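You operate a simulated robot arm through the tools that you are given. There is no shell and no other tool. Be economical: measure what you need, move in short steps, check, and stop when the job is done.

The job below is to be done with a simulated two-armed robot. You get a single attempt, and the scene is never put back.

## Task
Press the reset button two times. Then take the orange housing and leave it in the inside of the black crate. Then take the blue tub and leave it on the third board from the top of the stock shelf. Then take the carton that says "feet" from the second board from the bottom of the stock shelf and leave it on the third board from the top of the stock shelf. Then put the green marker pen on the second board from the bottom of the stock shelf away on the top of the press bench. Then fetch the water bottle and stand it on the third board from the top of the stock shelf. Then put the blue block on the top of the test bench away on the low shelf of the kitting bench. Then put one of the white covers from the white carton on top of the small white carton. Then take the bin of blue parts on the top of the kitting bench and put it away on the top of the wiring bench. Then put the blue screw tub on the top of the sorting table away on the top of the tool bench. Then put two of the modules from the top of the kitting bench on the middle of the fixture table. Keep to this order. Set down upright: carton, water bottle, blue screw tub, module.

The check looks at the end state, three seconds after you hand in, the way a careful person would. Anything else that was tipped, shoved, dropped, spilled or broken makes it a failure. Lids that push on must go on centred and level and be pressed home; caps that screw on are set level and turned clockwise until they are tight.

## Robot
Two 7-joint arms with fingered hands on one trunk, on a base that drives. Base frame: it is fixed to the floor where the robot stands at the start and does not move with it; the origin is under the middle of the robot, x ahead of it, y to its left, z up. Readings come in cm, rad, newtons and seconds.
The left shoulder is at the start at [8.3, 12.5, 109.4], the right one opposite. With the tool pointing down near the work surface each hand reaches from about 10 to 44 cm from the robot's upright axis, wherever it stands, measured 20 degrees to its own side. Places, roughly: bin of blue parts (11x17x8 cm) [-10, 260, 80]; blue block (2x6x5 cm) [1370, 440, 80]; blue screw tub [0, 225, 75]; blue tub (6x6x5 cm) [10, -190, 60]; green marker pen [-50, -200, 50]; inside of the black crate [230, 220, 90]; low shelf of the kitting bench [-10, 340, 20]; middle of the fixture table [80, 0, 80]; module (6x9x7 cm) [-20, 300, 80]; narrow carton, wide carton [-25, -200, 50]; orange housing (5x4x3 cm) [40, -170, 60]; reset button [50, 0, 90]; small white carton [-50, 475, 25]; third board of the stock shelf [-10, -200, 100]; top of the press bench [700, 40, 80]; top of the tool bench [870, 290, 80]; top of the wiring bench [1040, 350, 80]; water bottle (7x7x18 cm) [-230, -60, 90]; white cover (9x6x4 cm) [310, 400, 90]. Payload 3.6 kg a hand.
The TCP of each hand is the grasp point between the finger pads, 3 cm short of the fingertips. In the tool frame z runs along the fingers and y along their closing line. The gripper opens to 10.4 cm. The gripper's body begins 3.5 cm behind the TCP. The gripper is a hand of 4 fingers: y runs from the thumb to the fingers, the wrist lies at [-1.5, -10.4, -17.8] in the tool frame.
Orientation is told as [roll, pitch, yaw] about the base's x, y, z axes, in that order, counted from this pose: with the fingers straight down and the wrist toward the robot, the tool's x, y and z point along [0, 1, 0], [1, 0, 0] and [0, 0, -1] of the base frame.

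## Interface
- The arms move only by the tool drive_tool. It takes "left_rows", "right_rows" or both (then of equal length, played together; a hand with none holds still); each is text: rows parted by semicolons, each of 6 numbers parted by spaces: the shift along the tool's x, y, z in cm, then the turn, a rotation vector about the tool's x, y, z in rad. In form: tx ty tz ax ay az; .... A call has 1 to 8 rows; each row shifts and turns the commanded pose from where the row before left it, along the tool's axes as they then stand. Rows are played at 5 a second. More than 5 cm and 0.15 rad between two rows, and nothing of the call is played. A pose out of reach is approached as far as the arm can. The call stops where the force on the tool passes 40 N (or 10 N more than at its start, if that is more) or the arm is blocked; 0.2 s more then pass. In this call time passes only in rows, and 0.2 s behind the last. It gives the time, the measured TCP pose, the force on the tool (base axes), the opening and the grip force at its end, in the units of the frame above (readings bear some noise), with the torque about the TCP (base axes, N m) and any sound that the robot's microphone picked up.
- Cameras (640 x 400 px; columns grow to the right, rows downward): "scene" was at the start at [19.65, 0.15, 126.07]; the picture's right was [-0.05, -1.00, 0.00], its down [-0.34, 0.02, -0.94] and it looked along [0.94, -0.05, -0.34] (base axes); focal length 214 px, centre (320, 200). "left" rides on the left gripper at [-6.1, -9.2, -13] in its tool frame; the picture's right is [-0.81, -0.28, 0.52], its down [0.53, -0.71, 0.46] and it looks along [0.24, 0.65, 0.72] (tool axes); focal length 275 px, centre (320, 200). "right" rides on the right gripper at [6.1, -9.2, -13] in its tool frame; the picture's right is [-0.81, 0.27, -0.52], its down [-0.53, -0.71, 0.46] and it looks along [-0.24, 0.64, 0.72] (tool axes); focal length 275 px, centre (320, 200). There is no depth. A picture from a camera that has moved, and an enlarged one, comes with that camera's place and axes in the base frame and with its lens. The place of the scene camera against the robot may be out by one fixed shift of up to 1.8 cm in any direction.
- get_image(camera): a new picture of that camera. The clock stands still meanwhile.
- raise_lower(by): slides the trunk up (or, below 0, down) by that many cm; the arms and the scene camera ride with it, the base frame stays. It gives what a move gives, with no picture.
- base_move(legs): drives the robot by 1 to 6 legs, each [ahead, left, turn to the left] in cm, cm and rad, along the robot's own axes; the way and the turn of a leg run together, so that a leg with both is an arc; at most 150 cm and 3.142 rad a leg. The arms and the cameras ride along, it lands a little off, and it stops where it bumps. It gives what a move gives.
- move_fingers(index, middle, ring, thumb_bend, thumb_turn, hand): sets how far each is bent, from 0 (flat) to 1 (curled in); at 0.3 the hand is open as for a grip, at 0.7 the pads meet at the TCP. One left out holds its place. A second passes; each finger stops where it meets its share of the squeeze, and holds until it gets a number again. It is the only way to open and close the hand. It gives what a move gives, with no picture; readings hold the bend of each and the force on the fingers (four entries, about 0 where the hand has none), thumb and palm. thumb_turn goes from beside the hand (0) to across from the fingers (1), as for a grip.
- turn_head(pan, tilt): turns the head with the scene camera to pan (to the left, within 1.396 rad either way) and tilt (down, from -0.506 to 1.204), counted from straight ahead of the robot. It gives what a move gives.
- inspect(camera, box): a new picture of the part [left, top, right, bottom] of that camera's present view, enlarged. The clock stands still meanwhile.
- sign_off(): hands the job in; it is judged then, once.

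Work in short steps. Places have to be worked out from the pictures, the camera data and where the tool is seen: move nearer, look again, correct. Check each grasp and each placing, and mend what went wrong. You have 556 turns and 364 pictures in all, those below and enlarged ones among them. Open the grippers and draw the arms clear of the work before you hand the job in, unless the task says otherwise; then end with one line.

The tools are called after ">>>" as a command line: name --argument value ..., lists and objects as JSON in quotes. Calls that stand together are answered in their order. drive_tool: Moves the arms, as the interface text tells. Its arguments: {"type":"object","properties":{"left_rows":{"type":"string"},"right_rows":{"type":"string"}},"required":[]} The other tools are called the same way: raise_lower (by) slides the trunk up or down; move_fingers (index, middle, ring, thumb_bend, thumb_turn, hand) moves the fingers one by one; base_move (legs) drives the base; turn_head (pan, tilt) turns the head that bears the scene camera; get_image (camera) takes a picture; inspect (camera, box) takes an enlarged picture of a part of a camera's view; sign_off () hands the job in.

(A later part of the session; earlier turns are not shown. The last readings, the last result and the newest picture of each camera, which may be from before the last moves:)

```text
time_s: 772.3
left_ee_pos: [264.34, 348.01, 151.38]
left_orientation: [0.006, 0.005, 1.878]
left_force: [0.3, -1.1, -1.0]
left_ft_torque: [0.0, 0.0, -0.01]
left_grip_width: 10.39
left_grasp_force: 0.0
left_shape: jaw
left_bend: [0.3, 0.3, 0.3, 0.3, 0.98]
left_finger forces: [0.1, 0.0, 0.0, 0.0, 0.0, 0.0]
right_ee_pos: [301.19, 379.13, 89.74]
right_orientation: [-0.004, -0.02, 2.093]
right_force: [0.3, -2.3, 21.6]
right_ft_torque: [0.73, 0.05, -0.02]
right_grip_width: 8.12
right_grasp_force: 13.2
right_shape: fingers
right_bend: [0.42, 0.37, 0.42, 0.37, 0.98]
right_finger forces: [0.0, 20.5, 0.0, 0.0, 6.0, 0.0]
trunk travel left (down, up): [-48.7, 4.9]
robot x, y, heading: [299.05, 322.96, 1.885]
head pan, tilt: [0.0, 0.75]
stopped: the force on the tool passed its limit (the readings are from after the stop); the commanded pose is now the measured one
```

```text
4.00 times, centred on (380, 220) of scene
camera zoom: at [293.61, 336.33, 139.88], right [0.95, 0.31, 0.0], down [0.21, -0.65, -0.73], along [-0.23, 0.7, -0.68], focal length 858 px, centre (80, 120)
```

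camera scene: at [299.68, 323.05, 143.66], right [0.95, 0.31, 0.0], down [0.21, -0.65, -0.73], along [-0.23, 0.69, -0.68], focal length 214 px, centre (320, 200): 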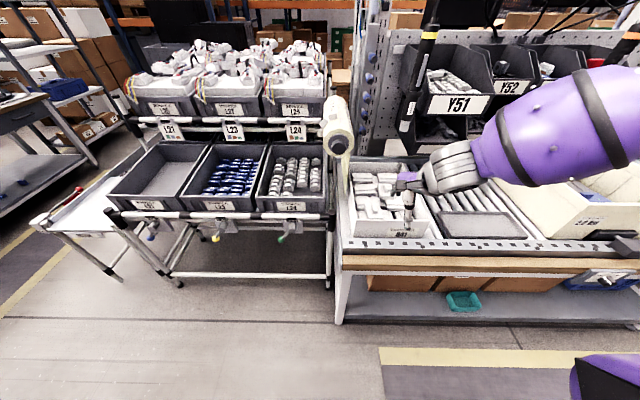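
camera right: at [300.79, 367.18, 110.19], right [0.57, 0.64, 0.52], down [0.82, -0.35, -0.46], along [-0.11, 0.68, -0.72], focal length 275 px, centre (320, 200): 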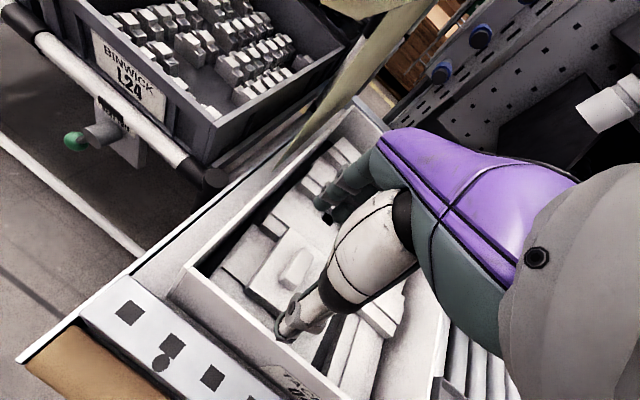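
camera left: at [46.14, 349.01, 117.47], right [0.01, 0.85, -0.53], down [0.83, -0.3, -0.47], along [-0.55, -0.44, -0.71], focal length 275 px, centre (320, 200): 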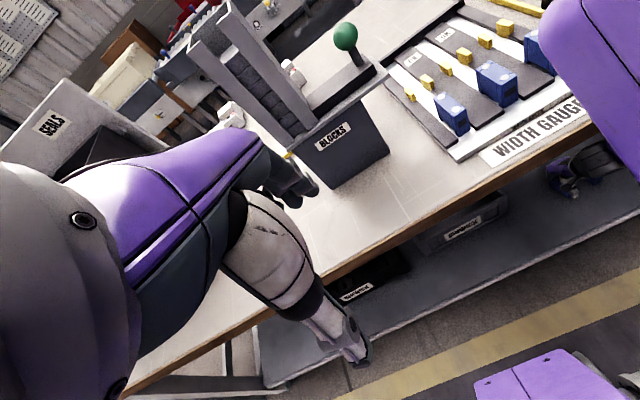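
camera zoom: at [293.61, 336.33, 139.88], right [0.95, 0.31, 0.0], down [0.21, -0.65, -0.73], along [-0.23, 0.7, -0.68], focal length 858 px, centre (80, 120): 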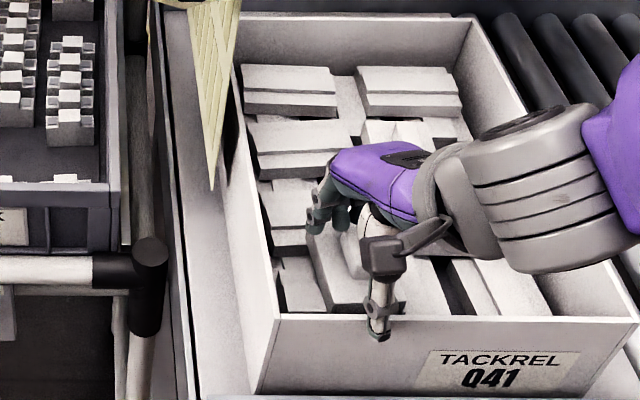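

The middle finger and thumb touched (thumb over the carton wall): the nub lies lower and farther. Raise 3, go forward 2.5 and look.

>>> raise_lower --by 3.5

>>> drive_tool --right_rows "0 1.3 0 0 0 0;0 1.3 0 0 0 0"

>>> inspect --camera "right" --box '[220, 160, 400, 360]'

>>> inspect --camera "scene" --box '[330, 170, 430, 270]'

```text
time_s: 773.1
left_ee_pos: [264.24, 348.25, 154.87]
left_orientation: [0.005, 0.01, 1.879]
left_force: [-0.2, 0.0, -0.4]
left_ft_torque: [0.01, 0.0, 0.0]
left_grip_width: 10.38
left_grasp_force: 0.1
left_shape: jaw
left_bend: [0.3, 0.3, 0.3, 0.3, 0.98]
left_finger forces: [0.1, 0.1, 0.1, 0.0, 0.1, 0.1]
right_ee_pos: [301.29, 379.16, 93.19]
right_orientation: [-0.005, -0.017, 2.093]
right_force: [-0.1, 0.2, 0.1]
right_ft_torque: [0.02, 0.0, 0.01]
right_grip_width: 7.3
right_grasp_force: 0.0
right_shape: fingers
right_bend: [0.42, 0.42, 0.42, 0.42, 0.99]
right_finger forces: [0.1, 0.0, 0.1, 0.0, 0.0, 0.1]
trunk travel left (down, up): [-52.2, 1.4]
robot x, y, heading: [298.9, 322.74, 1.886]
head pan, tilt: [0.0, 0.75]
```

```text
time_s: 773.7
left_ee_pos: [264.28, 348.12, 154.91]
left_orientation: [0.006, 0.005, 1.877]
left_force: [0.5, -0.2, 0.2]
left_ft_torque: [-0.05, 0.0, -0.02]
left_grip_width: 10.39
left_grasp_force: 0.0
left_shape: jaw
left_bend: [0.3, 0.3, 0.3, 0.3, 0.98]
left_finger forces: [0.0, 0.0, 0.0, 0.1, 0.1, 0.1]
right_ee_pos: [300.92, 380.73, 94.47]
right_orientation: [-0.005, -0.019, 2.093]
right_force: [0.2, -0.6, 0.3]
right_ft_torque: [0.01, 0.0, -0.02]
right_grip_width: 7.28
right_grasp_force: 0.1
right_shape: fingers
right_bend: [0.42, 0.42, 0.42, 0.42, 0.99]
right_finger forces: [0.0, 0.0, 0.1, 0.1, 0.0, 0.0]
right hand out of reach, approached as far as the arm can: row 1, 2
trunk travel left (down, up): [-52.2, 1.4]
robot x, y, heading: [298.71, 323.07, 1.89]
head pan, tilt: [0.0, 0.75]
```

```text
2.00 times, centred on (310, 260) of right
camera zoom: at [300.11, 369.51, 107.38], right [0.57, 0.63, 0.53], down [0.81, -0.34, -0.47], along [-0.11, 0.69, -0.71], focal length 551 px, centre (340, 80)
```

zoom: 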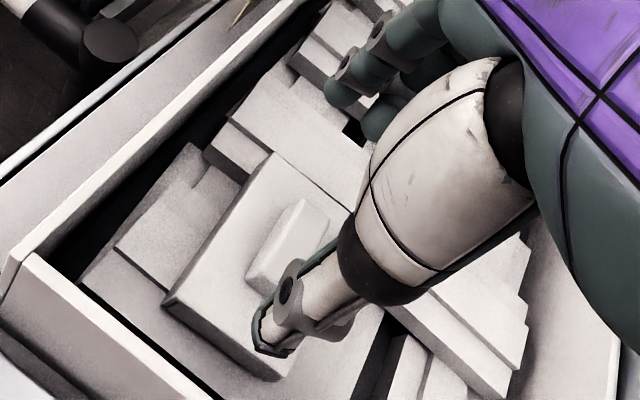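

```text
4.00 times, centred on (380, 220) of scene
camera zoom: at [294.62, 333.3, 143.74], right [0.95, 0.31, 0.0], down [0.21, -0.65, -0.73], along [-0.23, 0.7, -0.68], focal length 858 px, centre (80, 120)
```

zoom: 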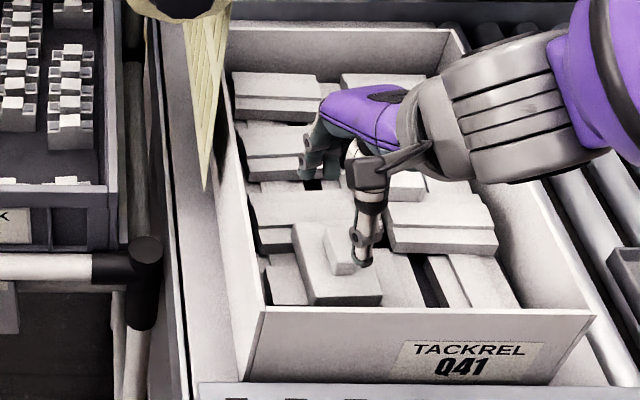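

The nub's top is ~z 88, just right of the grasp line. Nudge base right 1 cm, then lower the trunk 4.

>>> base_move --legs '[[0.5, -1, 0]]'

>>> raise_lower --by -4

>>> inspect --camera "right" --box '[220, 160, 400, 360]'

>>> inspect --camera "scene" --box '[330, 190, 430, 290]'

```text
time_s: 774.5
left_ee_pos: [264.96, 348.66, 154.88]
left_orientation: [0.004, 0.004, 1.88]
left_force: [-0.9, 0.6, -0.9]
left_ft_torque: [0.03, -0.02, -0.03]
left_grip_width: 10.36
left_grasp_force: 0.1
left_shape: jaw
left_bend: [0.3, 0.3, 0.3, 0.3, 0.98]
left_finger forces: [0.0, 0.1, 0.0, 0.0, 0.1, 0.1]
right_ee_pos: [301.53, 381.45, 94.82]
right_orientation: [-0.006, -0.02, 2.092]
right_force: [0.5, 0.0, -0.6]
right_ft_torque: [0.02, -0.03, 0.0]
right_grip_width: 7.31
right_grasp_force: 0.1
right_shape: fingers
right_bend: [0.42, 0.42, 0.42, 0.42, 0.99]
right_finger forces: [0.0, 0.0, 0.1, 0.1, 0.0, 0.1]
trunk travel left (down, up): [-52.2, 1.4]
robot x, y, heading: [299.66, 323.71, 1.882]
head pan, tilt: [0.0, 0.75]
```

```text
time_s: 775.3
left_ee_pos: [265.05, 348.76, 150.9]
left_orientation: [0.004, 0.005, 1.878]
left_force: [0.2, 0.5, 0.4]
left_ft_torque: [-0.01, -0.01, 0.01]
left_grip_width: 10.4
left_grasp_force: 0.1
left_shape: jaw
left_bend: [0.3, 0.3, 0.3, 0.3, 0.98]
left_finger forces: [0.0, 0.0, 0.0, 0.0, 0.1, 0.0]
right_ee_pos: [301.66, 381.52, 90.66]
right_orientation: [-0.006, -0.021, 2.092]
right_force: [1.1, 0.5, -0.6]
right_ft_torque: [0.02, -0.01, 0.02]
right_grip_width: 7.28
right_grasp_force: 0.0
right_shape: fingers
right_bend: [0.42, 0.42, 0.42, 0.42, 0.99]
right_finger forces: [0.0, 0.1, 0.0, 0.0, 0.1, 0.1]
trunk travel left (down, up): [-48.2, 5.4]
robot x, y, heading: [299.81, 323.74, 1.887]
head pan, tilt: [0.0, 0.75]
```

```text
2.00 times, centred on (310, 260) of right
camera zoom: at [300.91, 370.24, 103.48], right [0.57, 0.63, 0.53], down [0.81, -0.34, -0.47], along [-0.11, 0.7, -0.71], focal length 551 px, centre (340, 80)
```

zoom: 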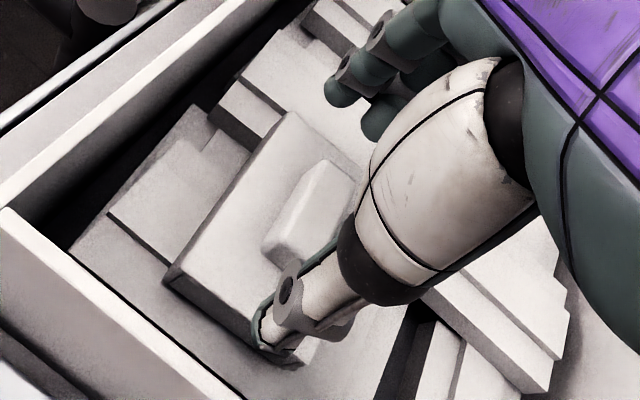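

```text
4.00 times, centred on (380, 240) of scene
camera zoom: at [294.28, 337.53, 139.32], right [0.95, 0.31, 0.0], down [0.21, -0.65, -0.73], along [-0.23, 0.7, -0.68], focal length 858 px, centre (80, 40)
```

zoom: 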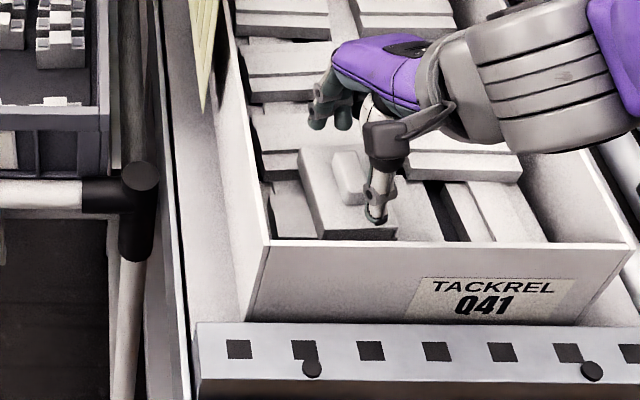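

Now slightly too far forward (~1 cm). Back 0.8, lower 0.6, and close.

>>> drive_tool --right_rows "0.2 -0.8 0 0 0 0;0 0 0.6 0 0 0"

>>> move_fingers --hand "right" --index 0.65 --middle 0.65 --ring 0.65 --thumb_bend 0.65

>>> inspect --camera "right" --box '[220, 160, 400, 360]'

```text
time_s: 775.9
left_ee_pos: [265.07, 348.85, 150.91]
left_orientation: [0.003, 0.005, 1.881]
left_force: [0.4, 0.3, -0.1]
left_ft_torque: [0.0, 0.01, 0.02]
left_grip_width: 10.41
left_grasp_force: 0.0
left_shape: jaw
left_bend: [0.3, 0.3, 0.3, 0.3, 0.98]
left_finger forces: [0.0, 0.0, 0.1, 0.0, 0.0, 0.0]
right_ee_pos: [301.84, 380.57, 89.98]
right_orientation: [-0.003, -0.021, 2.094]
right_force: [-0.5, 0.5, 0.0]
right_ft_torque: [0.02, 0.02, -0.01]
right_grip_width: 7.26
right_grasp_force: 0.2
right_shape: fingers
right_bend: [0.42, 0.42, 0.42, 0.42, 0.99]
right_finger forces: [0.0, 0.0, 0.0, 0.0, 0.0, 0.0]
trunk travel left (down, up): [-48.2, 5.4]
robot x, y, heading: [299.67, 323.84, 1.885]
head pan, tilt: [0.0, 0.75]
```

```text
time_s: 776.9
left_ee_pos: [265.03, 348.87, 150.86]
left_orientation: [0.005, 0.003, 1.879]
left_force: [0.3, 0.1, 0.5]
left_ft_torque: [0.01, 0.0, 0.03]
left_grip_width: 10.36
left_grasp_force: 0.1
left_shape: jaw
left_bend: [0.3, 0.3, 0.3, 0.3, 0.98]
left_finger forces: [0.1, 0.0, 0.0, 0.1, 0.0, 0.0]
right_ee_pos: [301.89, 380.77, 90.02]
right_orientation: [-0.004, -0.022, 2.092]
right_force: [0.1, 1.0, 2.9]
right_ft_torque: [0.01, 0.02, 0.01]
right_grip_width: 2.39
right_grasp_force: 6.5
right_shape: fingers
right_bend: [0.65, 0.59, 0.65, 0.58, 1.0]
right_finger forces: [0.0, 6.6, 0.1, 0.1, 5.6, 0.1]
trunk travel left (down, up): [-48.2, 5.4]
robot x, y, heading: [299.22, 323.87, 1.885]
head pan, tilt: [0.0, 0.75]
```

```text
2.00 times, centred on (310, 260) of right
camera zoom: at [301.13, 369.4, 102.73], right [0.57, 0.63, 0.53], down [0.81, -0.34, -0.47], along [-0.11, 0.69, -0.71], focal length 551 px, centre (340, 80)
```

zoom: 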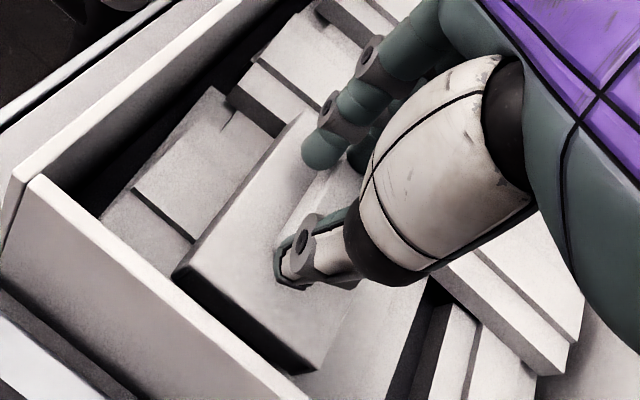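

Middle finger and thumb hold the nub. Lift 4 and check.

>>> raise_lower --by 4

>>> inspect --camera "right" --box '[220, 160, 400, 360]'

>>> inspect --camera "scene" --box '[320, 150, 440, 270]'

```text
time_s: 777.7
left_ee_pos: [265.08, 349.12, 154.79]
left_orientation: [0.006, 0.008, 1.879]
left_force: [1.8, 0.4, 0.0]
left_ft_torque: [-0.04, -0.01, -0.02]
left_grip_width: 10.38
left_grasp_force: 0.0
left_shape: jaw
left_bend: [0.3, 0.3, 0.3, 0.3, 0.98]
left_finger forces: [0.1, 0.1, 0.0, 0.1, 0.1, 0.0]
right_ee_pos: [301.95, 380.76, 93.79]
right_orientation: [-0.004, -0.017, 2.095]
right_force: [-0.4, 0.1, -0.2]
right_ft_torque: [-0.01, 0.02, 0.01]
right_grip_width: 2.35
right_grasp_force: 5.0
right_shape: fingers
right_bend: [0.65, 0.59, 0.65, 0.59, 1.0]
right_finger forces: [0.0, 4.8, 0.0, 0.1, 4.7, 0.0]
trunk travel left (down, up): [-52.2, 1.4]
robot x, y, heading: [299.65, 323.88, 1.883]
head pan, tilt: [0.0, 0.75]
```

```text
2.00 times, centred on (310, 260) of right
camera zoom: at [301.18, 369.51, 106.7], right [0.57, 0.63, 0.52], down [0.81, -0.35, -0.47], along [-0.11, 0.69, -0.71], focal length 551 px, centre (340, 80)
```

zoom: 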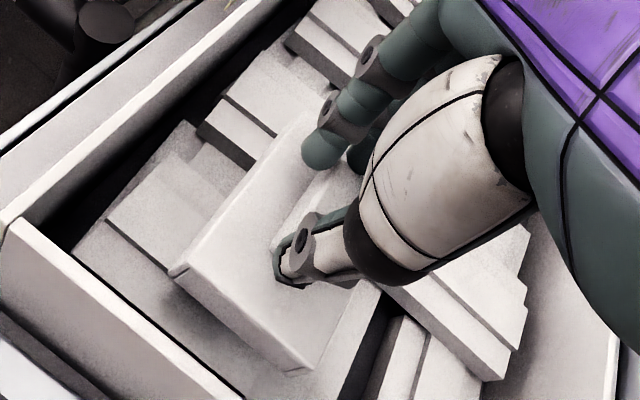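

```text
3.33 times, centred on (380, 210) of scene
camera zoom: at [295.4, 334.15, 143.73], right [0.95, 0.31, 0.0], down [0.21, -0.65, -0.73], along [-0.23, 0.69, -0.68], focal length 715 px, centre (120, 167)
```

zoom: 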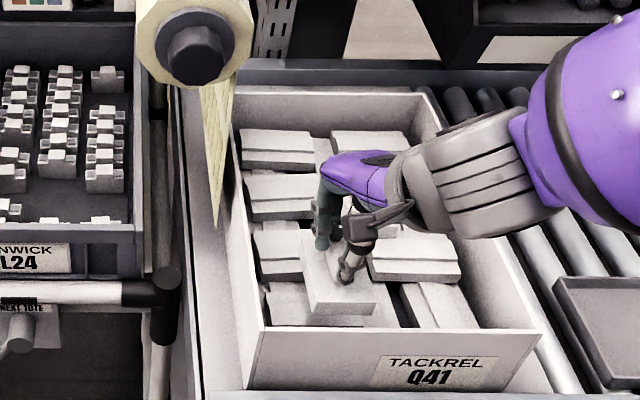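

The cover is lifted, level. Tighten the hold a bit, then raise clear of the carton.

>>> move_fingers --hand "right" --middle 0.75 --thumb_bend 0.72

>>> drive_tool --right_rows "0 0 -3 0 0 0;0 0 -4 0 0 0;0 0 -4 0 0 0;0 -2 -3 0 0 0"

>>> get_image --camera "right"

```text
time_s: 778.7
left_ee_pos: [265.14, 348.97, 154.96]
left_orientation: [0.005, 0.005, 1.881]
left_force: [-0.3, 0.4, -0.6]
left_ft_torque: [-0.04, 0.0, 0.01]
left_grip_width: 10.4
left_grasp_force: 0.0
left_shape: jaw
left_bend: [0.3, 0.3, 0.3, 0.3, 0.98]
left_finger forces: [0.0, 0.1, 0.0, 0.1, 0.1, 0.1]
right_ee_pos: [301.86, 380.68, 94.04]
right_orientation: [-0.004, -0.021, 2.093]
right_force: [0.3, 0.8, 1.0]
right_ft_torque: [-0.02, -0.01, 0.01]
right_grip_width: 0.47
right_grasp_force: 0.0
right_shape: fingers
right_bend: [0.65, 0.74, 0.65, 0.72, 1.0]
right_finger forces: [0.1, 0.0, 0.0, 0.1, 0.0, 0.1]
trunk travel left (down, up): [-52.2, 1.4]
robot x, y, heading: [299.57, 323.46, 1.891]
head pan, tilt: [0.0, 0.75]
```

```text
time_s: 779.7
left_ee_pos: [265.17, 348.7, 155.01]
left_orientation: [0.005, 0.002, 1.878]
left_force: [-0.8, -0.1, 0.0]
left_ft_torque: [0.03, 0.0, 0.02]
left_grip_width: 10.4
left_grasp_force: 0.0
left_shape: jaw
left_bend: [0.3, 0.3, 0.3, 0.3, 0.98]
left_finger forces: [0.1, 0.1, 0.0, 0.1, 0.0, 0.0]
right_ee_pos: [302.87, 378.9, 107.91]
right_orientation: [-0.003, -0.022, 2.094]
right_force: [-0.6, -0.2, -0.7]
right_ft_torque: [-0.03, -0.02, 0.0]
right_grip_width: 0.43
right_grasp_force: 0.0
right_shape: fingers
right_bend: [0.65, 0.75, 0.65, 0.72, 1.0]
right_finger forces: [0.0, 0.0, 0.0, 0.0, 0.1, 0.1]
trunk travel left (down, up): [-52.2, 1.4]
robot x, y, heading: [299.48, 323.89, 1.89]
head pan, tilt: [0.0, 0.75]
```

```text
128 pictures are left
camera right: at [302.12, 367.66, 120.72], right [0.57, 0.63, 0.53], down [0.81, -0.34, -0.47], along [-0.12, 0.69, -0.71], focal length 275 px, centre (320, 200)
```

right: 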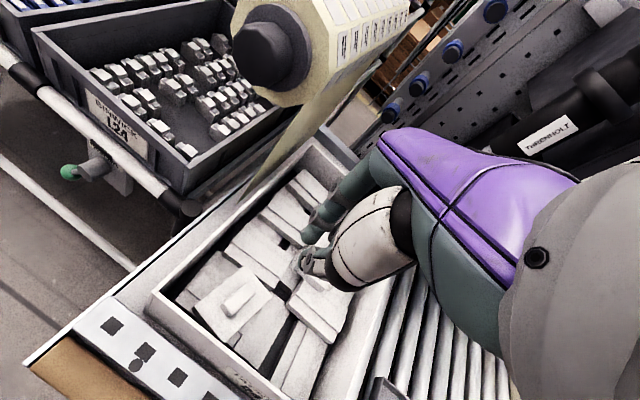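

My tightening let the nub slip out; the cover fell back in place. Retry: open, re-centre over the nub (≈[302.3, 379.5]) and descend.

>>> move_fingers --hand "right" --index 0.42 --middle 0.42 --ring 0.42 --thumb_bend 0.42

>>> drive_tool --right_rows "0.2 0.8 3 0 0 0;0 0 4 0 0 0;0 0 4 0 0 0;0 0 3 0 0 0"

>>> inspect --camera "right" --box '[220, 160, 400, 360]'

```text
time_s: 780.7
left_ee_pos: [265.12, 348.89, 154.9]
left_orientation: [0.006, 0.006, 1.88]
left_force: [-0.4, 0.8, 0.1]
left_ft_torque: [0.0, 0.0, -0.01]
left_grip_width: 10.38
left_grasp_force: 0.0
left_shape: jaw
left_bend: [0.3, 0.3, 0.3, 0.3, 0.98]
left_finger forces: [0.1, 0.1, 0.0, 0.0, 0.0, 0.0]
right_ee_pos: [302.83, 378.94, 107.91]
right_orientation: [-0.003, -0.019, 2.092]
right_force: [-0.5, -0.2, -0.9]
right_ft_torque: [0.0, -0.01, 0.02]
right_grip_width: 7.19
right_grasp_force: 0.1
right_shape: fingers
right_bend: [0.42, 0.42, 0.42, 0.42, 0.99]
right_finger forces: [0.1, 0.0, 0.0, 0.1, 0.0, 0.0]
trunk travel left (down, up): [-52.2, 1.4]
robot x, y, heading: [299.33, 323.44, 1.885]
head pan, tilt: [0.0, 0.75]
```

```text
time_s: 781.7
left_ee_pos: [265.07, 348.88, 154.89]
left_orientation: [0.004, 0.008, 1.88]
left_force: [-0.3, 0.2, 0.2]
left_ft_torque: [-0.04, 0.0, 0.02]
left_grip_width: 10.39
left_grasp_force: 0.1
left_shape: jaw
left_bend: [0.3, 0.3, 0.3, 0.3, 0.98]
left_finger forces: [0.0, 0.0, 0.1, 0.0, 0.0, 0.0]
right_ee_pos: [302.18, 379.84, 93.66]
right_orientation: [-0.003, -0.021, 2.091]
right_force: [-0.2, -0.1, -0.6]
right_ft_torque: [0.0, -0.01, 0.01]
right_grip_width: 7.22
right_grasp_force: 0.1
right_shape: fingers
right_bend: [0.42, 0.42, 0.42, 0.42, 0.99]
right_finger forces: [0.0, 0.0, 0.0, 0.0, 0.0, 0.0]
trunk travel left (down, up): [-52.2, 1.4]
robot x, y, heading: [299.61, 324.08, 1.888]
head pan, tilt: [0.0, 0.75]
```

```text
2.00 times, centred on (310, 260) of right
camera zoom: at [301.28, 368.52, 106.65], right [0.57, 0.63, 0.53], down [0.81, -0.34, -0.47], along [-0.11, 0.69, -0.71], focal length 551 px, centre (340, 80)
```

zoom: 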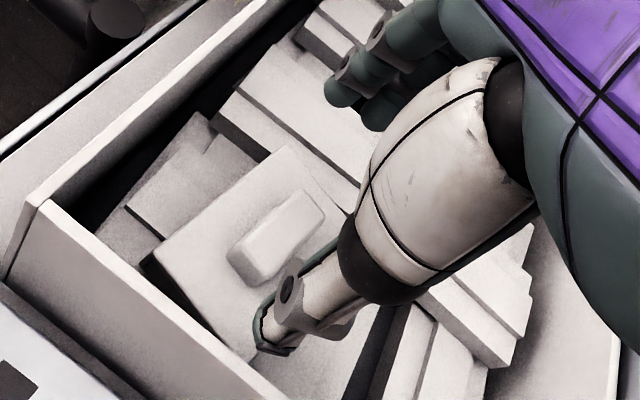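

The cover has turned a bit; I rotate the hand to match its nub, shift back 0.7, lower 4.2 and close.

>>> drive_tool --right_rows "0 -0.7 0 0 0 0.13;0 0 0 0 0 0.13;0 0 0 0 0.0 0.13"

>>> raise_lower --by -4.2

>>> inspect --camera "right" --box '[220, 160, 400, 360]'

```text
time_s: 782.5
left_ee_pos: [265.08, 348.9, 154.94]
left_orientation: [0.005, 0.005, 1.879]
left_force: [-0.3, 0.3, 0.5]
left_ft_torque: [-0.01, -0.03, -0.01]
left_grip_width: 10.41
left_grasp_force: 0.0
left_shape: jaw
left_bend: [0.3, 0.3, 0.3, 0.3, 0.98]
left_finger forces: [0.0, 0.0, 0.1, 0.0, 0.0, 0.0]
right_ee_pos: [303.1, 378.78, 94.57]
right_orientation: [0.005, -0.022, 1.703]
right_force: [-0.5, -0.2, -0.3]
right_ft_torque: [-0.02, -0.01, -0.02]
right_grip_width: 7.23
right_grasp_force: 0.0
right_shape: fingers
right_bend: [0.42, 0.42, 0.42, 0.42, 0.99]
right_finger forces: [0.1, 0.1, 0.0, 0.1, 0.0, 0.0]
right hand out of reach, approached as far as the arm can: row 3
trunk travel left (down, up): [-52.2, 1.4]
robot x, y, heading: [299.68, 323.42, 1.894]
head pan, tilt: [0.0, 0.75]
```

```text
time_s: 783.4
left_ee_pos: [265.06, 348.77, 150.81]
left_orientation: [0.003, 0.003, 1.879]
left_force: [0.2, -0.3, 0.8]
left_ft_torque: [0.04, -0.04, -0.03]
left_grip_width: 10.38
left_grasp_force: 0.0
left_shape: jaw
left_bend: [0.3, 0.3, 0.3, 0.3, 0.98]
left_finger forces: [0.0, 0.1, 0.0, 0.0, 0.0, 0.1]
right_ee_pos: [303.18, 378.74, 90.44]
right_orientation: [0.003, -0.022, 1.702]
right_force: [-0.5, -0.2, 0.1]
right_ft_torque: [0.02, 0.01, -0.03]
right_grip_width: 7.27
right_grasp_force: 0.1
right_shape: fingers
right_bend: [0.42, 0.42, 0.42, 0.42, 0.99]
right_finger forces: [0.1, 0.1, 0.0, 0.1, 0.0, 0.1]
trunk travel left (down, up): [-48.0, 5.6]
robot x, y, heading: [299.44, 323.78, 1.888]
head pan, tilt: [0.0, 0.75]
```

```text
2.00 times, centred on (310, 260) of right
camera zoom: at [298.33, 368.61, 103.31], right [0.77, 0.37, 0.52], down [0.62, -0.63, -0.47], along [0.15, 0.69, -0.71], focal length 551 px, centre (340, 80)
```

zoom: 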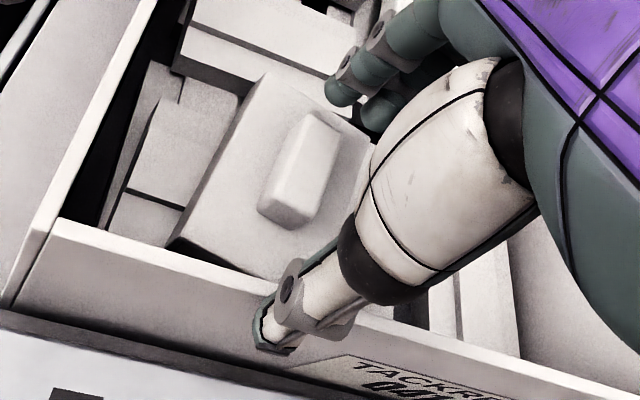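

The nub is 1 cm to the left. Shift base left 1 cm and ahead 0.5, lower 0.7, and close.

>>> base_move --legs '[[0.5, 1, 0]]'

>>> raise_lower --by -0.8

>>> move_fingers --hand "right" --index 0.65 --middle 0.65 --ring 0.65 --thumb_bend 0.65

>>> inspect --camera "right" --box '[220, 160, 400, 360]'

```text
time_s: 784.1
left_ee_pos: [264.15, 348.97, 150.72]
left_orientation: [0.005, 0.003, 1.878]
left_force: [-0.4, 0.0, -0.1]
left_ft_torque: [0.0, 0.02, 0.01]
left_grip_width: 10.38
left_grasp_force: 0.0
left_shape: jaw
left_bend: [0.3, 0.3, 0.3, 0.3, 0.98]
left_finger forces: [0.1, 0.0, 0.0, 0.0, 0.1, 0.0]
right_ee_pos: [302.2, 378.89, 90.34]
right_orientation: [0.005, -0.022, 1.704]
right_force: [0.7, -1.6, 2.4]
right_ft_torque: [-0.1, -0.02, 0.03]
right_grip_width: 7.55
right_grasp_force: 1.6
right_shape: fingers
right_bend: [0.42, 0.42, 0.42, 0.4, 0.99]
right_finger forces: [0.0, 0.0, 0.0, 0.1, 2.3, 0.0]
trunk travel left (down, up): [-48.0, 5.6]
robot x, y, heading: [298.72, 323.94, 1.884]
head pan, tilt: [0.0, 0.75]
```

```text
time_s: 784.7
left_ee_pos: [264.01, 348.96, 150.05]
left_orientation: [0.004, 0.004, 1.878]
left_force: [0.2, -0.2, -0.1]
left_ft_torque: [0.01, 0.0, 0.03]
left_grip_width: 10.37
left_grasp_force: 0.0
left_shape: jaw
left_bend: [0.3, 0.3, 0.3, 0.3, 0.98]
left_finger forces: [0.1, 0.0, 0.1, 0.1, 0.1, 0.1]
right_ee_pos: [302.1, 378.87, 89.63]
right_orientation: [0.004, -0.021, 1.702]
right_force: [1.7, -3.3, -0.8]
right_ft_torque: [0.02, -0.02, 0.05]
right_grip_width: 7.73
right_grasp_force: 1.5
right_shape: fingers
right_bend: [0.42, 0.42, 0.42, 0.39, 0.99]
right_finger forces: [0.0, 0.0, 0.0, 0.1, 2.7, 0.1]
trunk travel left (down, up): [-47.2, 6.4]
robot x, y, heading: [298.38, 323.78, 1.886]
head pan, tilt: [0.0, 0.75]
```

```text
time_s: 785.7
left_ee_pos: [264.01, 349.12, 149.95]
left_orientation: [0.005, 0.006, 1.878]
left_force: [-0.3, 0.6, 0.3]
left_ft_torque: [0.02, 0.0, 0.01]
left_grip_width: 10.38
left_grasp_force: 0.0
left_shape: jaw
left_bend: [0.3, 0.3, 0.3, 0.3, 0.98]
left_finger forces: [0.0, 0.0, 0.0, 0.1, 0.0, 0.0]
right_ee_pos: [302.05, 378.93, 89.62]
right_orientation: [0.006, -0.019, 1.704]
right_force: [-0.4, -3.0, 1.9]
right_ft_torque: [0.17, 0.04, 0.2]
right_grip_width: 3.76
right_grasp_force: 12.3
right_shape: fingers
right_bend: [0.65, 0.49, 0.65, 0.5, 1.0]
right_finger forces: [0.0, 11.9, 0.0, 0.0, 13.6, 0.1]
trunk travel left (down, up): [-47.2, 6.4]
robot x, y, heading: [298.53, 323.86, 1.886]
head pan, tilt: [0.0, 0.75]
```

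```text
2.00 times, centred on (310, 260) of right
camera zoom: at [297.2, 368.78, 102.49], right [0.77, 0.37, 0.52], down [0.62, -0.63, -0.47], along [0.15, 0.69, -0.71], focal length 551 px, centre (340, 80)
```

zoom: 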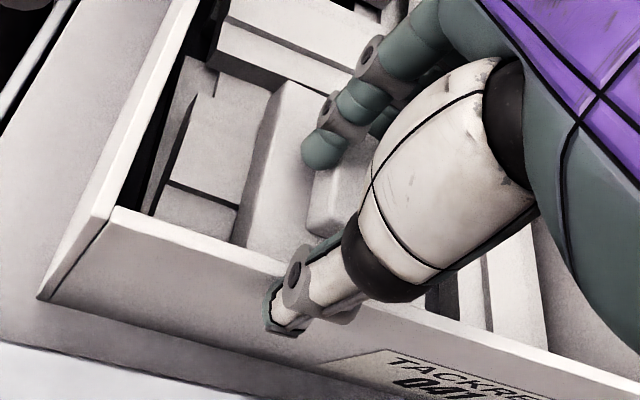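

The thumb ended up outside the carton's wall. Open, raise, and choose the other nubbed cover nearer the centre instead.

>>> move_fingers --hand "right" --index 0.42 --middle 0.42 --ring 0.42 --thumb_bend 0.38

>>> raise_lower --by 8

>>> drive_tool --right_rows "0 -2 -4 0 0 0;0 -4 -3 0 0 0;0 -4 -1 0 0 0"

>>> inspect --camera "scene" --box '[310, 130, 470, 270]'

```text
time_s: 786.7
left_ee_pos: [264.0, 349.01, 149.89]
left_orientation: [0.005, 0.003, 1.879]
left_force: [-1.2, -0.5, -0.3]
left_ft_torque: [0.02, -0.02, -0.01]
left_grip_width: 10.4
left_grasp_force: 0.1
left_shape: jaw
left_bend: [0.3, 0.3, 0.3, 0.3, 0.98]
left_finger forces: [0.0, 0.0, 0.1, 0.0, 0.0, 0.0]
right_ee_pos: [302.25, 379.08, 89.56]
right_orientation: [0.003, -0.019, 1.703]
right_force: [-0.6, -0.4, 0.2]
right_ft_torque: [-0.01, -0.01, 0.01]
right_grip_width: 7.75
right_grasp_force: 0.0
right_shape: fingers
right_bend: [0.42, 0.42, 0.42, 0.38, 0.99]
right_finger forces: [0.0, 0.1, 0.0, 0.1, 0.1, 0.1]
trunk travel left (down, up): [-47.2, 6.4]
robot x, y, heading: [298.57, 323.89, 1.889]
head pan, tilt: [0.0, 0.75]
```

```text
time_s: 787.7
left_ee_pos: [263.84, 349.17, 156.33]
left_orientation: [0.004, 0.007, 1.878]
left_force: [-0.3, -0.1, 0.6]
left_ft_torque: [-0.01, -0.03, -0.01]
left_grip_width: 10.41
left_grasp_force: 0.1
left_shape: jaw
left_bend: [0.3, 0.3, 0.3, 0.3, 0.98]
left_finger forces: [0.0, 0.0, 0.1, 0.0, 0.0, 0.0]
right_ee_pos: [301.88, 379.66, 98.72]
right_orientation: [0.016, -0.077, 1.702]
right_force: [-0.5, -0.1, 0.0]
right_ft_torque: [0.01, 0.02, -0.02]
right_grip_width: 7.76
right_grasp_force: 0.0
right_shape: fingers
right_bend: [0.42, 0.42, 0.42, 0.38, 0.99]
right_finger forces: [0.0, 0.0, 0.0, 0.0, 0.0, 0.0]
right hand out of reach, approached as far as the arm can: row 1
trunk travel left (down, up): [-53.6, 0.0]
robot x, y, heading: [298.42, 324.26, 1.887]
head pan, tilt: [0.0, 0.75]
```

```text
time_s: 788.5
left_ee_pos: [264.08, 349.03, 156.39]
left_orientation: [0.005, 0.004, 1.878]
left_force: [-0.1, -1.1, -0.6]
left_ft_torque: [-0.01, 0.02, 0.0]
left_grip_width: 10.37
left_grasp_force: 0.0
left_shape: jaw
left_bend: [0.3, 0.3, 0.3, 0.3, 0.98]
left_finger forces: [0.0, 0.0, 0.1, 0.0, 0.0, 0.1]
right_ee_pos: [303.43, 369.06, 105.88]
right_orientation: [0.017, -0.077, 1.702]
right_force: [-0.4, 0.5, 0.5]
right_ft_torque: [0.03, 0.01, 0.01]
right_grip_width: 7.77
right_grasp_force: 0.1
right_shape: fingers
right_bend: [0.42, 0.42, 0.42, 0.38, 0.99]
right_finger forces: [0.0, 0.0, 0.1, 0.1, 0.1, 0.1]
trunk travel left (down, up): [-53.6, 0.0]
robot x, y, heading: [298.52, 324.22, 1.884]
head pan, tilt: [0.0, 0.75]
```

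```text
2.86 times, centred on (390, 200) of scene
camera zoom: at [294.94, 332.46, 145.02], right [0.95, 0.31, 0.0], down [0.21, -0.65, -0.73], along [-0.23, 0.7, -0.68], focal length 613 px, centre (120, 200)
```

zoom: 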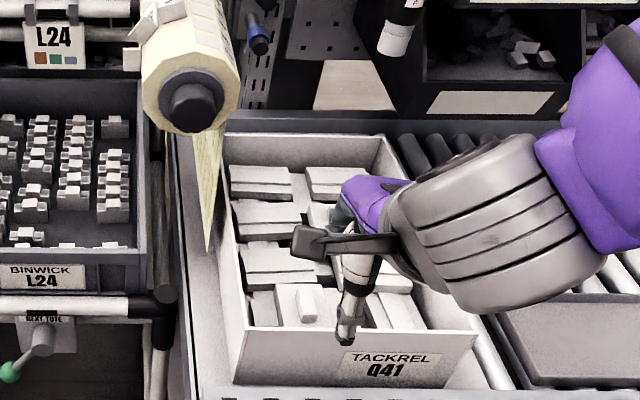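

I go for the second nubbed cover, ≈ [307, 390]. Base ahead 12, right 10; fix the hand's attitude.

>>> base_move --legs '[[12, -10, 0]]'

>>> drive_tool --right_rows "0 2 0 0.077 -0.015 -0.1;0 2 0 0 0 -0.1;0 2 0 0 0 0;0 0 3 0 0 0"

>>> get_image --camera "right"

```text
time_s: 789.9
left_ee_pos: [269.83, 363.66, 156.51]
left_orientation: [0.004, 0.004, 1.878]
left_force: [0.1, -0.2, 0.7]
left_ft_torque: [-0.02, 0.01, -0.03]
left_grip_width: 10.38
left_grasp_force: 0.0
left_shape: jaw
left_bend: [0.3, 0.3, 0.3, 0.3, 0.98]
left_finger forces: [0.1, 0.0, 0.0, 0.0, 0.0, 0.0]
right_ee_pos: [309.17, 383.64, 106.0]
right_orientation: [0.016, -0.081, 1.701]
right_force: [-0.9, 0.4, 0.3]
right_ft_torque: [0.02, 0.01, 0.03]
right_grip_width: 7.76
right_grasp_force: 0.1
right_shape: fingers
right_bend: [0.42, 0.42, 0.42, 0.38, 0.99]
right_finger forces: [0.0, 0.0, 0.1, 0.0, 0.0, 0.1]
trunk travel left (down, up): [-53.6, 0.0]
robot x, y, heading: [304.17, 338.81, 1.88]
head pan, tilt: [0.0, 0.75]
```

```text
time_s: 790.9
left_ee_pos: [269.82, 363.8, 156.41]
left_orientation: [0.005, 0.005, 1.878]
left_force: [0.7, 0.2, 0.1]
left_ft_torque: [0.0, 0.01, -0.06]
left_grip_width: 10.38
left_grasp_force: 0.0
left_shape: jaw
left_bend: [0.3, 0.3, 0.3, 0.3, 0.98]
left_finger forces: [0.0, 0.0, 0.0, 0.0, 0.0, 0.1]
right_ee_pos: [307.77, 389.64, 102.97]
right_orientation: [-0.003, -0.001, 1.903]
right_force: [-0.9, -0.4, 0.3]
right_ft_torque: [0.0, -0.02, -0.02]
right_grip_width: 7.77
right_grasp_force: 0.1
right_shape: fingers
right_bend: [0.42, 0.42, 0.42, 0.38, 0.99]
right_finger forces: [0.0, 0.0, 0.0, 0.0, 0.0, 0.1]
trunk travel left (down, up): [-53.6, 0.0]
robot x, y, heading: [304.2, 338.4, 1.885]
head pan, tilt: [0.0, 0.75]
```

```text
123 pictures are left
camera right: at [304.87, 378.94, 115.98], right [0.68, 0.52, 0.52], down [0.74, -0.5, -0.45], along [0.02, 0.69, -0.72], focal length 275 px, centre (320, 200)
```

right: 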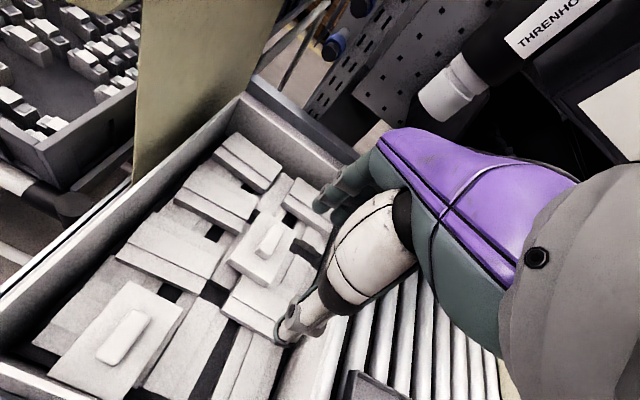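

Second nub is 6.4 forward, 0.9 left of the grasp line and aligned. Move over it and lower the trunk 9.

>>> drive_tool --right_rows "0.45 3.2 0 0 0 0;0.45 3.2 0 0 0 0"

>>> raise_lower --by -9

>>> inspect --camera "right" --box '[220, 160, 400, 360]'

```text
time_s: 791.5
left_ee_pos: [269.83, 363.85, 156.26]
left_orientation: [0.005, 0.005, 1.879]
left_force: [0.2, -0.4, -0.6]
left_ft_torque: [0.01, 0.03, 0.0]
left_grip_width: 10.39
left_grasp_force: 0.1
left_shape: jaw
left_bend: [0.3, 0.3, 0.3, 0.3, 0.98]
left_finger forces: [0.1, 0.0, 0.1, 0.0, 0.0, 0.0]
right_ee_pos: [304.91, 395.5, 103.23]
right_orientation: [-0.002, 0.001, 1.902]
right_force: [0.4, 0.7, -0.2]
right_ft_torque: [-0.01, 0.0, -0.03]
right_grip_width: 7.79
right_grasp_force: 0.1
right_shape: fingers
right_bend: [0.42, 0.42, 0.42, 0.38, 0.99]
right_finger forces: [0.1, 0.0, 0.1, 0.0, 0.0, 0.1]
trunk travel left (down, up): [-53.6, 0.0]
robot x, y, heading: [304.31, 338.29, 1.888]
head pan, tilt: [0.0, 0.75]
```

```text
time_s: 792.8
left_ee_pos: [269.8, 363.75, 147.43]
left_orientation: [0.003, 0.004, 1.878]
left_force: [0.7, 0.5, 0.3]
left_ft_torque: [0.02, -0.02, 0.0]
left_grip_width: 10.39
left_grasp_force: 0.0
left_shape: jaw
left_bend: [0.3, 0.3, 0.3, 0.3, 0.98]
left_finger forces: [0.0, 0.0, 0.0, 0.0, 0.0, 0.1]
right_ee_pos: [304.92, 395.31, 94.24]
right_orientation: [-0.004, -0.003, 1.903]
right_force: [1.0, 0.4, 0.8]
right_ft_torque: [-0.01, 0.01, 0.0]
right_grip_width: 7.76
right_grasp_force: 0.1
right_shape: fingers
right_bend: [0.42, 0.42, 0.42, 0.38, 0.99]
right_finger forces: [0.0, 0.1, 0.0, 0.1, 0.1, 0.0]
trunk travel left (down, up): [-44.6, 9.0]
robot x, y, heading: [304.57, 338.61, 1.883]
head pan, tilt: [0.0, 0.75]
```

```text
2.00 times, centred on (310, 260) of right
camera zoom: at [301.94, 384.6, 107.17], right [0.68, 0.52, 0.52], down [0.74, -0.5, -0.46], along [0.02, 0.69, -0.72], focal length 551 px, centre (340, 80)
```

zoom: 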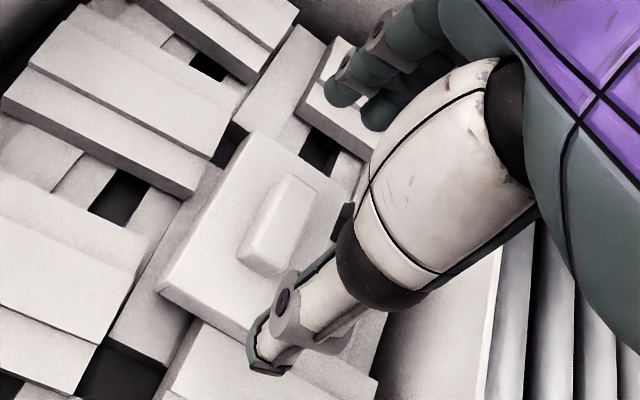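

Centred. Lower 4.3 and close.

>>> raise_lower --by -4.3

>>> inspect --camera "right" --box '[220, 160, 400, 360]'

```text
time_s: 793.6
left_ee_pos: [269.8, 363.76, 143.11]
left_orientation: [0.004, 0.006, 1.877]
left_force: [-0.2, 0.1, 0.0]
left_ft_torque: [0.0, -0.01, -0.03]
left_grip_width: 10.39
left_grasp_force: 0.0
left_shape: jaw
left_bend: [0.3, 0.3, 0.3, 0.3, 0.98]
left_finger forces: [0.0, 0.1, 0.0, 0.0, 0.0, 0.0]
right_ee_pos: [304.92, 395.42, 89.89]
right_orientation: [-0.004, -0.002, 1.904]
right_force: [0.6, 0.3, 0.1]
right_ft_torque: [0.0, 0.02, -0.01]
right_grip_width: 7.75
right_grasp_force: 0.0
right_shape: fingers
right_bend: [0.42, 0.42, 0.42, 0.38, 0.99]
right_finger forces: [0.0, 0.1, 0.0, 0.0, 0.0, 0.0]
trunk travel left (down, up): [-40.3, 13.3]
robot x, y, heading: [304.15, 338.28, 1.885]
head pan, tilt: [0.0, 0.75]
```

```text
2.00 times, centred on (310, 260) of right
camera zoom: at [301.95, 384.62, 102.82], right [0.68, 0.52, 0.52], down [0.74, -0.5, -0.46], along [0.02, 0.69, -0.72], focal length 551 px, centre (340, 80)
```

zoom: 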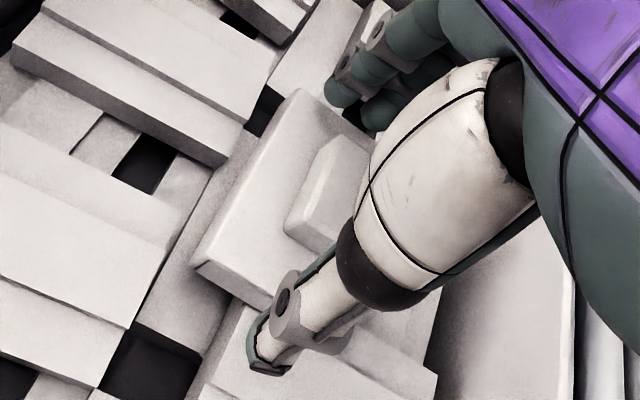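

Parallax says this nub is lower (z≈85.6), 1 cm forward and 0.9 right. Adjust, lower 2.

>>> drive_tool --right_rows "-0.8 1 0 0 0 0"

>>> raise_lower --by -1.8

>>> inspect --camera "right" --box '[220, 160, 400, 360]'

```text
time_s: 794.0
left_ee_pos: [270.01, 363.63, 143.1]
left_orientation: [0.005, 0.004, 1.877]
left_force: [0.2, 0.4, -0.8]
left_ft_torque: [0.0, 0.0, 0.0]
left_grip_width: 10.36
left_grasp_force: 0.0
left_shape: jaw
left_bend: [0.3, 0.3, 0.3, 0.3, 0.98]
left_finger forces: [0.0, 0.0, 0.1, 0.0, 0.1, 0.1]
right_ee_pos: [305.29, 396.56, 89.72]
right_orientation: [-0.003, -0.003, 1.902]
right_force: [0.1, -0.1, -0.7]
right_ft_torque: [0.03, 0.02, 0.0]
right_grip_width: 7.72
right_grasp_force: 0.0
right_shape: fingers
right_bend: [0.42, 0.42, 0.42, 0.38, 0.99]
right_finger forces: [0.1, 0.0, 0.0, 0.0, 0.0, 0.0]
trunk travel left (down, up): [-40.3, 13.3]
robot x, y, heading: [304.39, 338.73, 1.889]
head pan, tilt: [0.0, 0.75]
```

```text
time_s: 794.7
left_ee_pos: [269.86, 363.73, 141.36]
left_orientation: [0.003, 0.004, 1.879]
left_force: [0.8, 0.1, 0.3]
left_ft_torque: [-0.03, 0.0, 0.01]
left_grip_width: 10.41
left_grasp_force: 0.0
left_shape: jaw
left_bend: [0.3, 0.3, 0.3, 0.3, 0.98]
left_finger forces: [0.0, 0.0, 0.0, 0.0, 0.1, 0.0]
right_ee_pos: [305.39, 396.57, 88.06]
right_orientation: [-0.003, -0.002, 1.902]
right_force: [0.9, 0.5, -0.1]
right_ft_torque: [0.01, 0.0, 0.02]
right_grip_width: 7.93
right_grasp_force: 0.2
right_shape: fingers
right_bend: [0.41, 0.42, 0.42, 0.38, 0.99]
right_finger forces: [0.3, 0.0, 0.0, 0.0, 0.1, 0.0]
trunk travel left (down, up): [-38.5, 15.1]
robot x, y, heading: [304.16, 338.07, 1.884]
head pan, tilt: [0.0, 0.75]
```

```text
2.00 times, centred on (310, 260) of right
camera zoom: at [302.39, 385.81, 100.99], right [0.68, 0.52, 0.52], down [0.74, -0.5, -0.45], along [0.02, 0.69, -0.72], focal length 551 px, centre (340, 80)
```

zoom: 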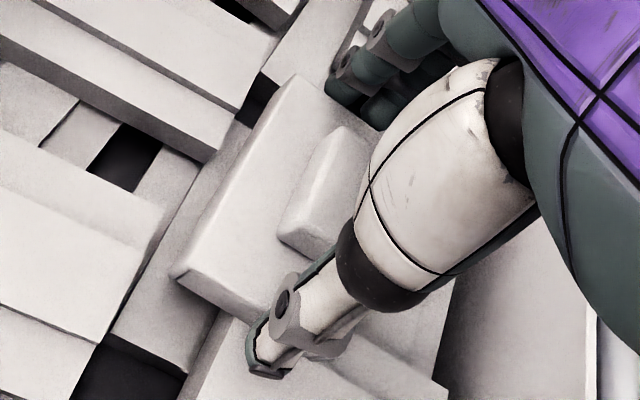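

Fingers nearly straddle the whole cover (≈8.5 long). I'd rather hold it by its ends: raise 1.5, open fully, shift back 0.4, then lower 3.5.

>>> raise_lower --by 1.6

>>> move_fingers --hand "right" --index 0.28 --middle 0.28 --ring 0.28 --thumb_bend 0.28

>>> drive_tool --right_rows "0.3 -0.3 0.5 0 0 0;0 0 1 0 0 0;0 0 1 0 0 0;0 0 0.8 0 0 0"

>>> inspect --camera "right" --box '[220, 160, 400, 360]'

```text
time_s: 795.3
left_ee_pos: [269.92, 363.8, 142.92]
left_orientation: [0.006, 0.005, 1.879]
left_force: [0.9, 0.3, -0.2]
left_ft_torque: [0.0, 0.01, 0.0]
left_grip_width: 10.38
left_grasp_force: 0.1
left_shape: jaw
left_bend: [0.3, 0.3, 0.3, 0.3, 0.98]
left_finger forces: [0.0, 0.0, 0.1, 0.0, 0.0, 0.0]
right_ee_pos: [305.34, 396.56, 89.48]
right_orientation: [-0.004, 0.001, 1.902]
right_force: [0.3, -0.1, 0.2]
right_ft_torque: [-0.02, -0.01, -0.04]
right_grip_width: 7.84
right_grasp_force: 0.1
right_shape: fingers
right_bend: [0.42, 0.42, 0.42, 0.38, 0.99]
right_finger forces: [0.1, 0.0, 0.0, 0.1, 0.0, 0.0]
trunk travel left (down, up): [-40.1, 13.5]
robot x, y, heading: [304.08, 338.83, 1.878]
head pan, tilt: [0.0, 0.75]
```

```text
time_s: 796.3
left_ee_pos: [269.88, 363.74, 142.8]
left_orientation: [0.004, 0.004, 1.879]
left_force: [-0.7, -0.7, -0.2]
left_ft_torque: [0.01, 0.01, -0.03]
left_grip_width: 10.39
left_grasp_force: 0.1
left_shape: jaw
left_bend: [0.3, 0.3, 0.3, 0.3, 0.98]
left_finger forces: [0.0, 0.0, 0.1, 0.0, 0.0, 0.0]
right_ee_pos: [305.29, 396.51, 89.67]
right_orientation: [-0.004, 0.0, 1.903]
right_force: [-0.5, -0.5, 0.2]
right_ft_torque: [0.01, 0.01, -0.05]
right_grip_width: 10.74
right_grasp_force: 0.1
right_shape: fingers
right_bend: [0.28, 0.28, 0.28, 0.28, 0.97]
right_finger forces: [0.1, 0.0, 0.0, 0.0, 0.0, 0.1]
trunk travel left (down, up): [-40.1, 13.5]
robot x, y, heading: [304.05, 338.76, 1.884]
head pan, tilt: [0.0, 0.75]
```

```text
time_s: 797.3
left_ee_pos: [269.78, 363.84, 142.79]
left_orientation: [0.003, 0.004, 1.879]
left_force: [-0.2, -0.5, -0.1]
left_ft_torque: [0.0, 0.01, 0.02]
left_grip_width: 10.39
left_grasp_force: 0.1
left_shape: jaw
left_bend: [0.3, 0.3, 0.3, 0.3, 0.98]
left_finger forces: [0.1, 0.0, 0.0, 0.0, 0.1, 0.0]
right_ee_pos: [305.11, 396.3, 86.37]
right_orientation: [-0.004, -0.002, 1.904]
right_force: [0.5, -0.7, 0.3]
right_ft_torque: [0.01, 0.01, 0.01]
right_grip_width: 10.73
right_grasp_force: 0.2
right_shape: fingers
right_bend: [0.28, 0.28, 0.28, 0.28, 0.97]
right_finger forces: [0.1, 0.3, 0.1, 0.0, 0.0, 0.1]
trunk travel left (down, up): [-40.1, 13.5]
robot x, y, heading: [304.11, 338.6, 1.887]
head pan, tilt: [0.0, 0.75]
```

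```text
2.00 times, centred on (310, 260) of right
camera zoom: at [302.2, 385.45, 99.32], right [0.68, 0.52, 0.52], down [0.74, -0.5, -0.46], along [0.02, 0.69, -0.72], focal length 551 px, centre (340, 80)
```

zoom: 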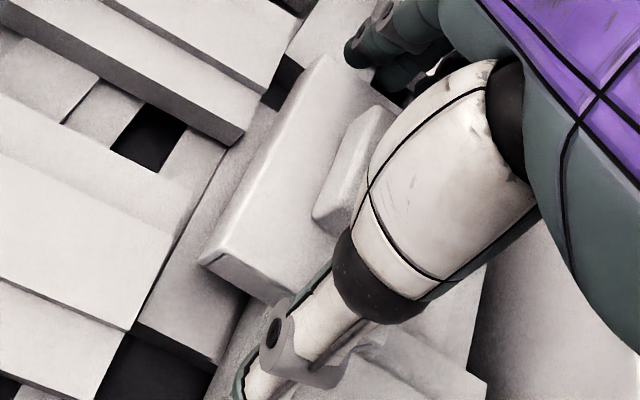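

Straddling the cover's ends now. Close on it.

>>> move_fingers --hand "right" --index 0.5 --middle 0.5 --ring 0.5 --thumb_bend 0.5

>>> inspect --camera "right" --box '[220, 160, 400, 360]'

```text
time_s: 798.3
left_ee_pos: [269.83, 363.61, 142.86]
left_orientation: [0.002, 0.005, 1.878]
left_force: [-0.4, 0.1, -0.7]
left_ft_torque: [-0.01, -0.01, -0.01]
left_grip_width: 10.4
left_grasp_force: 0.0
left_shape: jaw
left_bend: [0.3, 0.3, 0.3, 0.3, 0.98]
left_finger forces: [0.1, 0.0, 0.1, 0.0, 0.0, 0.1]
right_ee_pos: [305.09, 396.22, 86.61]
right_orientation: [-0.004, -0.006, 1.902]
right_force: [-2.3, 4.4, 24.5]
right_ft_torque: [1.44, 0.27, 0.04]
right_grip_width: 7.85
right_grasp_force: 22.6
right_shape: fingers
right_bend: [0.41, 0.36, 0.45, 0.4, 0.99]
right_finger forces: [8.4, 21.0, 4.7, 0.1, 11.4, 0.0]
trunk travel left (down, up): [-40.1, 13.5]
robot x, y, heading: [304.25, 338.72, 1.887]
head pan, tilt: [0.0, 0.75]
```

```text
2.00 times, centred on (310, 260) of right
camera zoom: at [302.14, 385.4, 99.51], right [0.68, 0.52, 0.52], down [0.74, -0.5, -0.46], along [0.02, 0.69, -0.72], focal length 551 px, centre (340, 80)
```

zoom: 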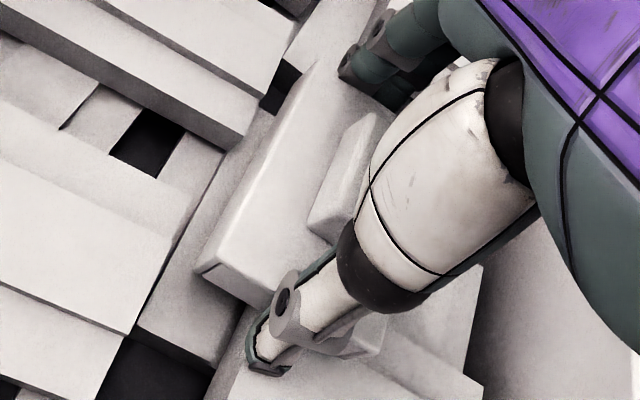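

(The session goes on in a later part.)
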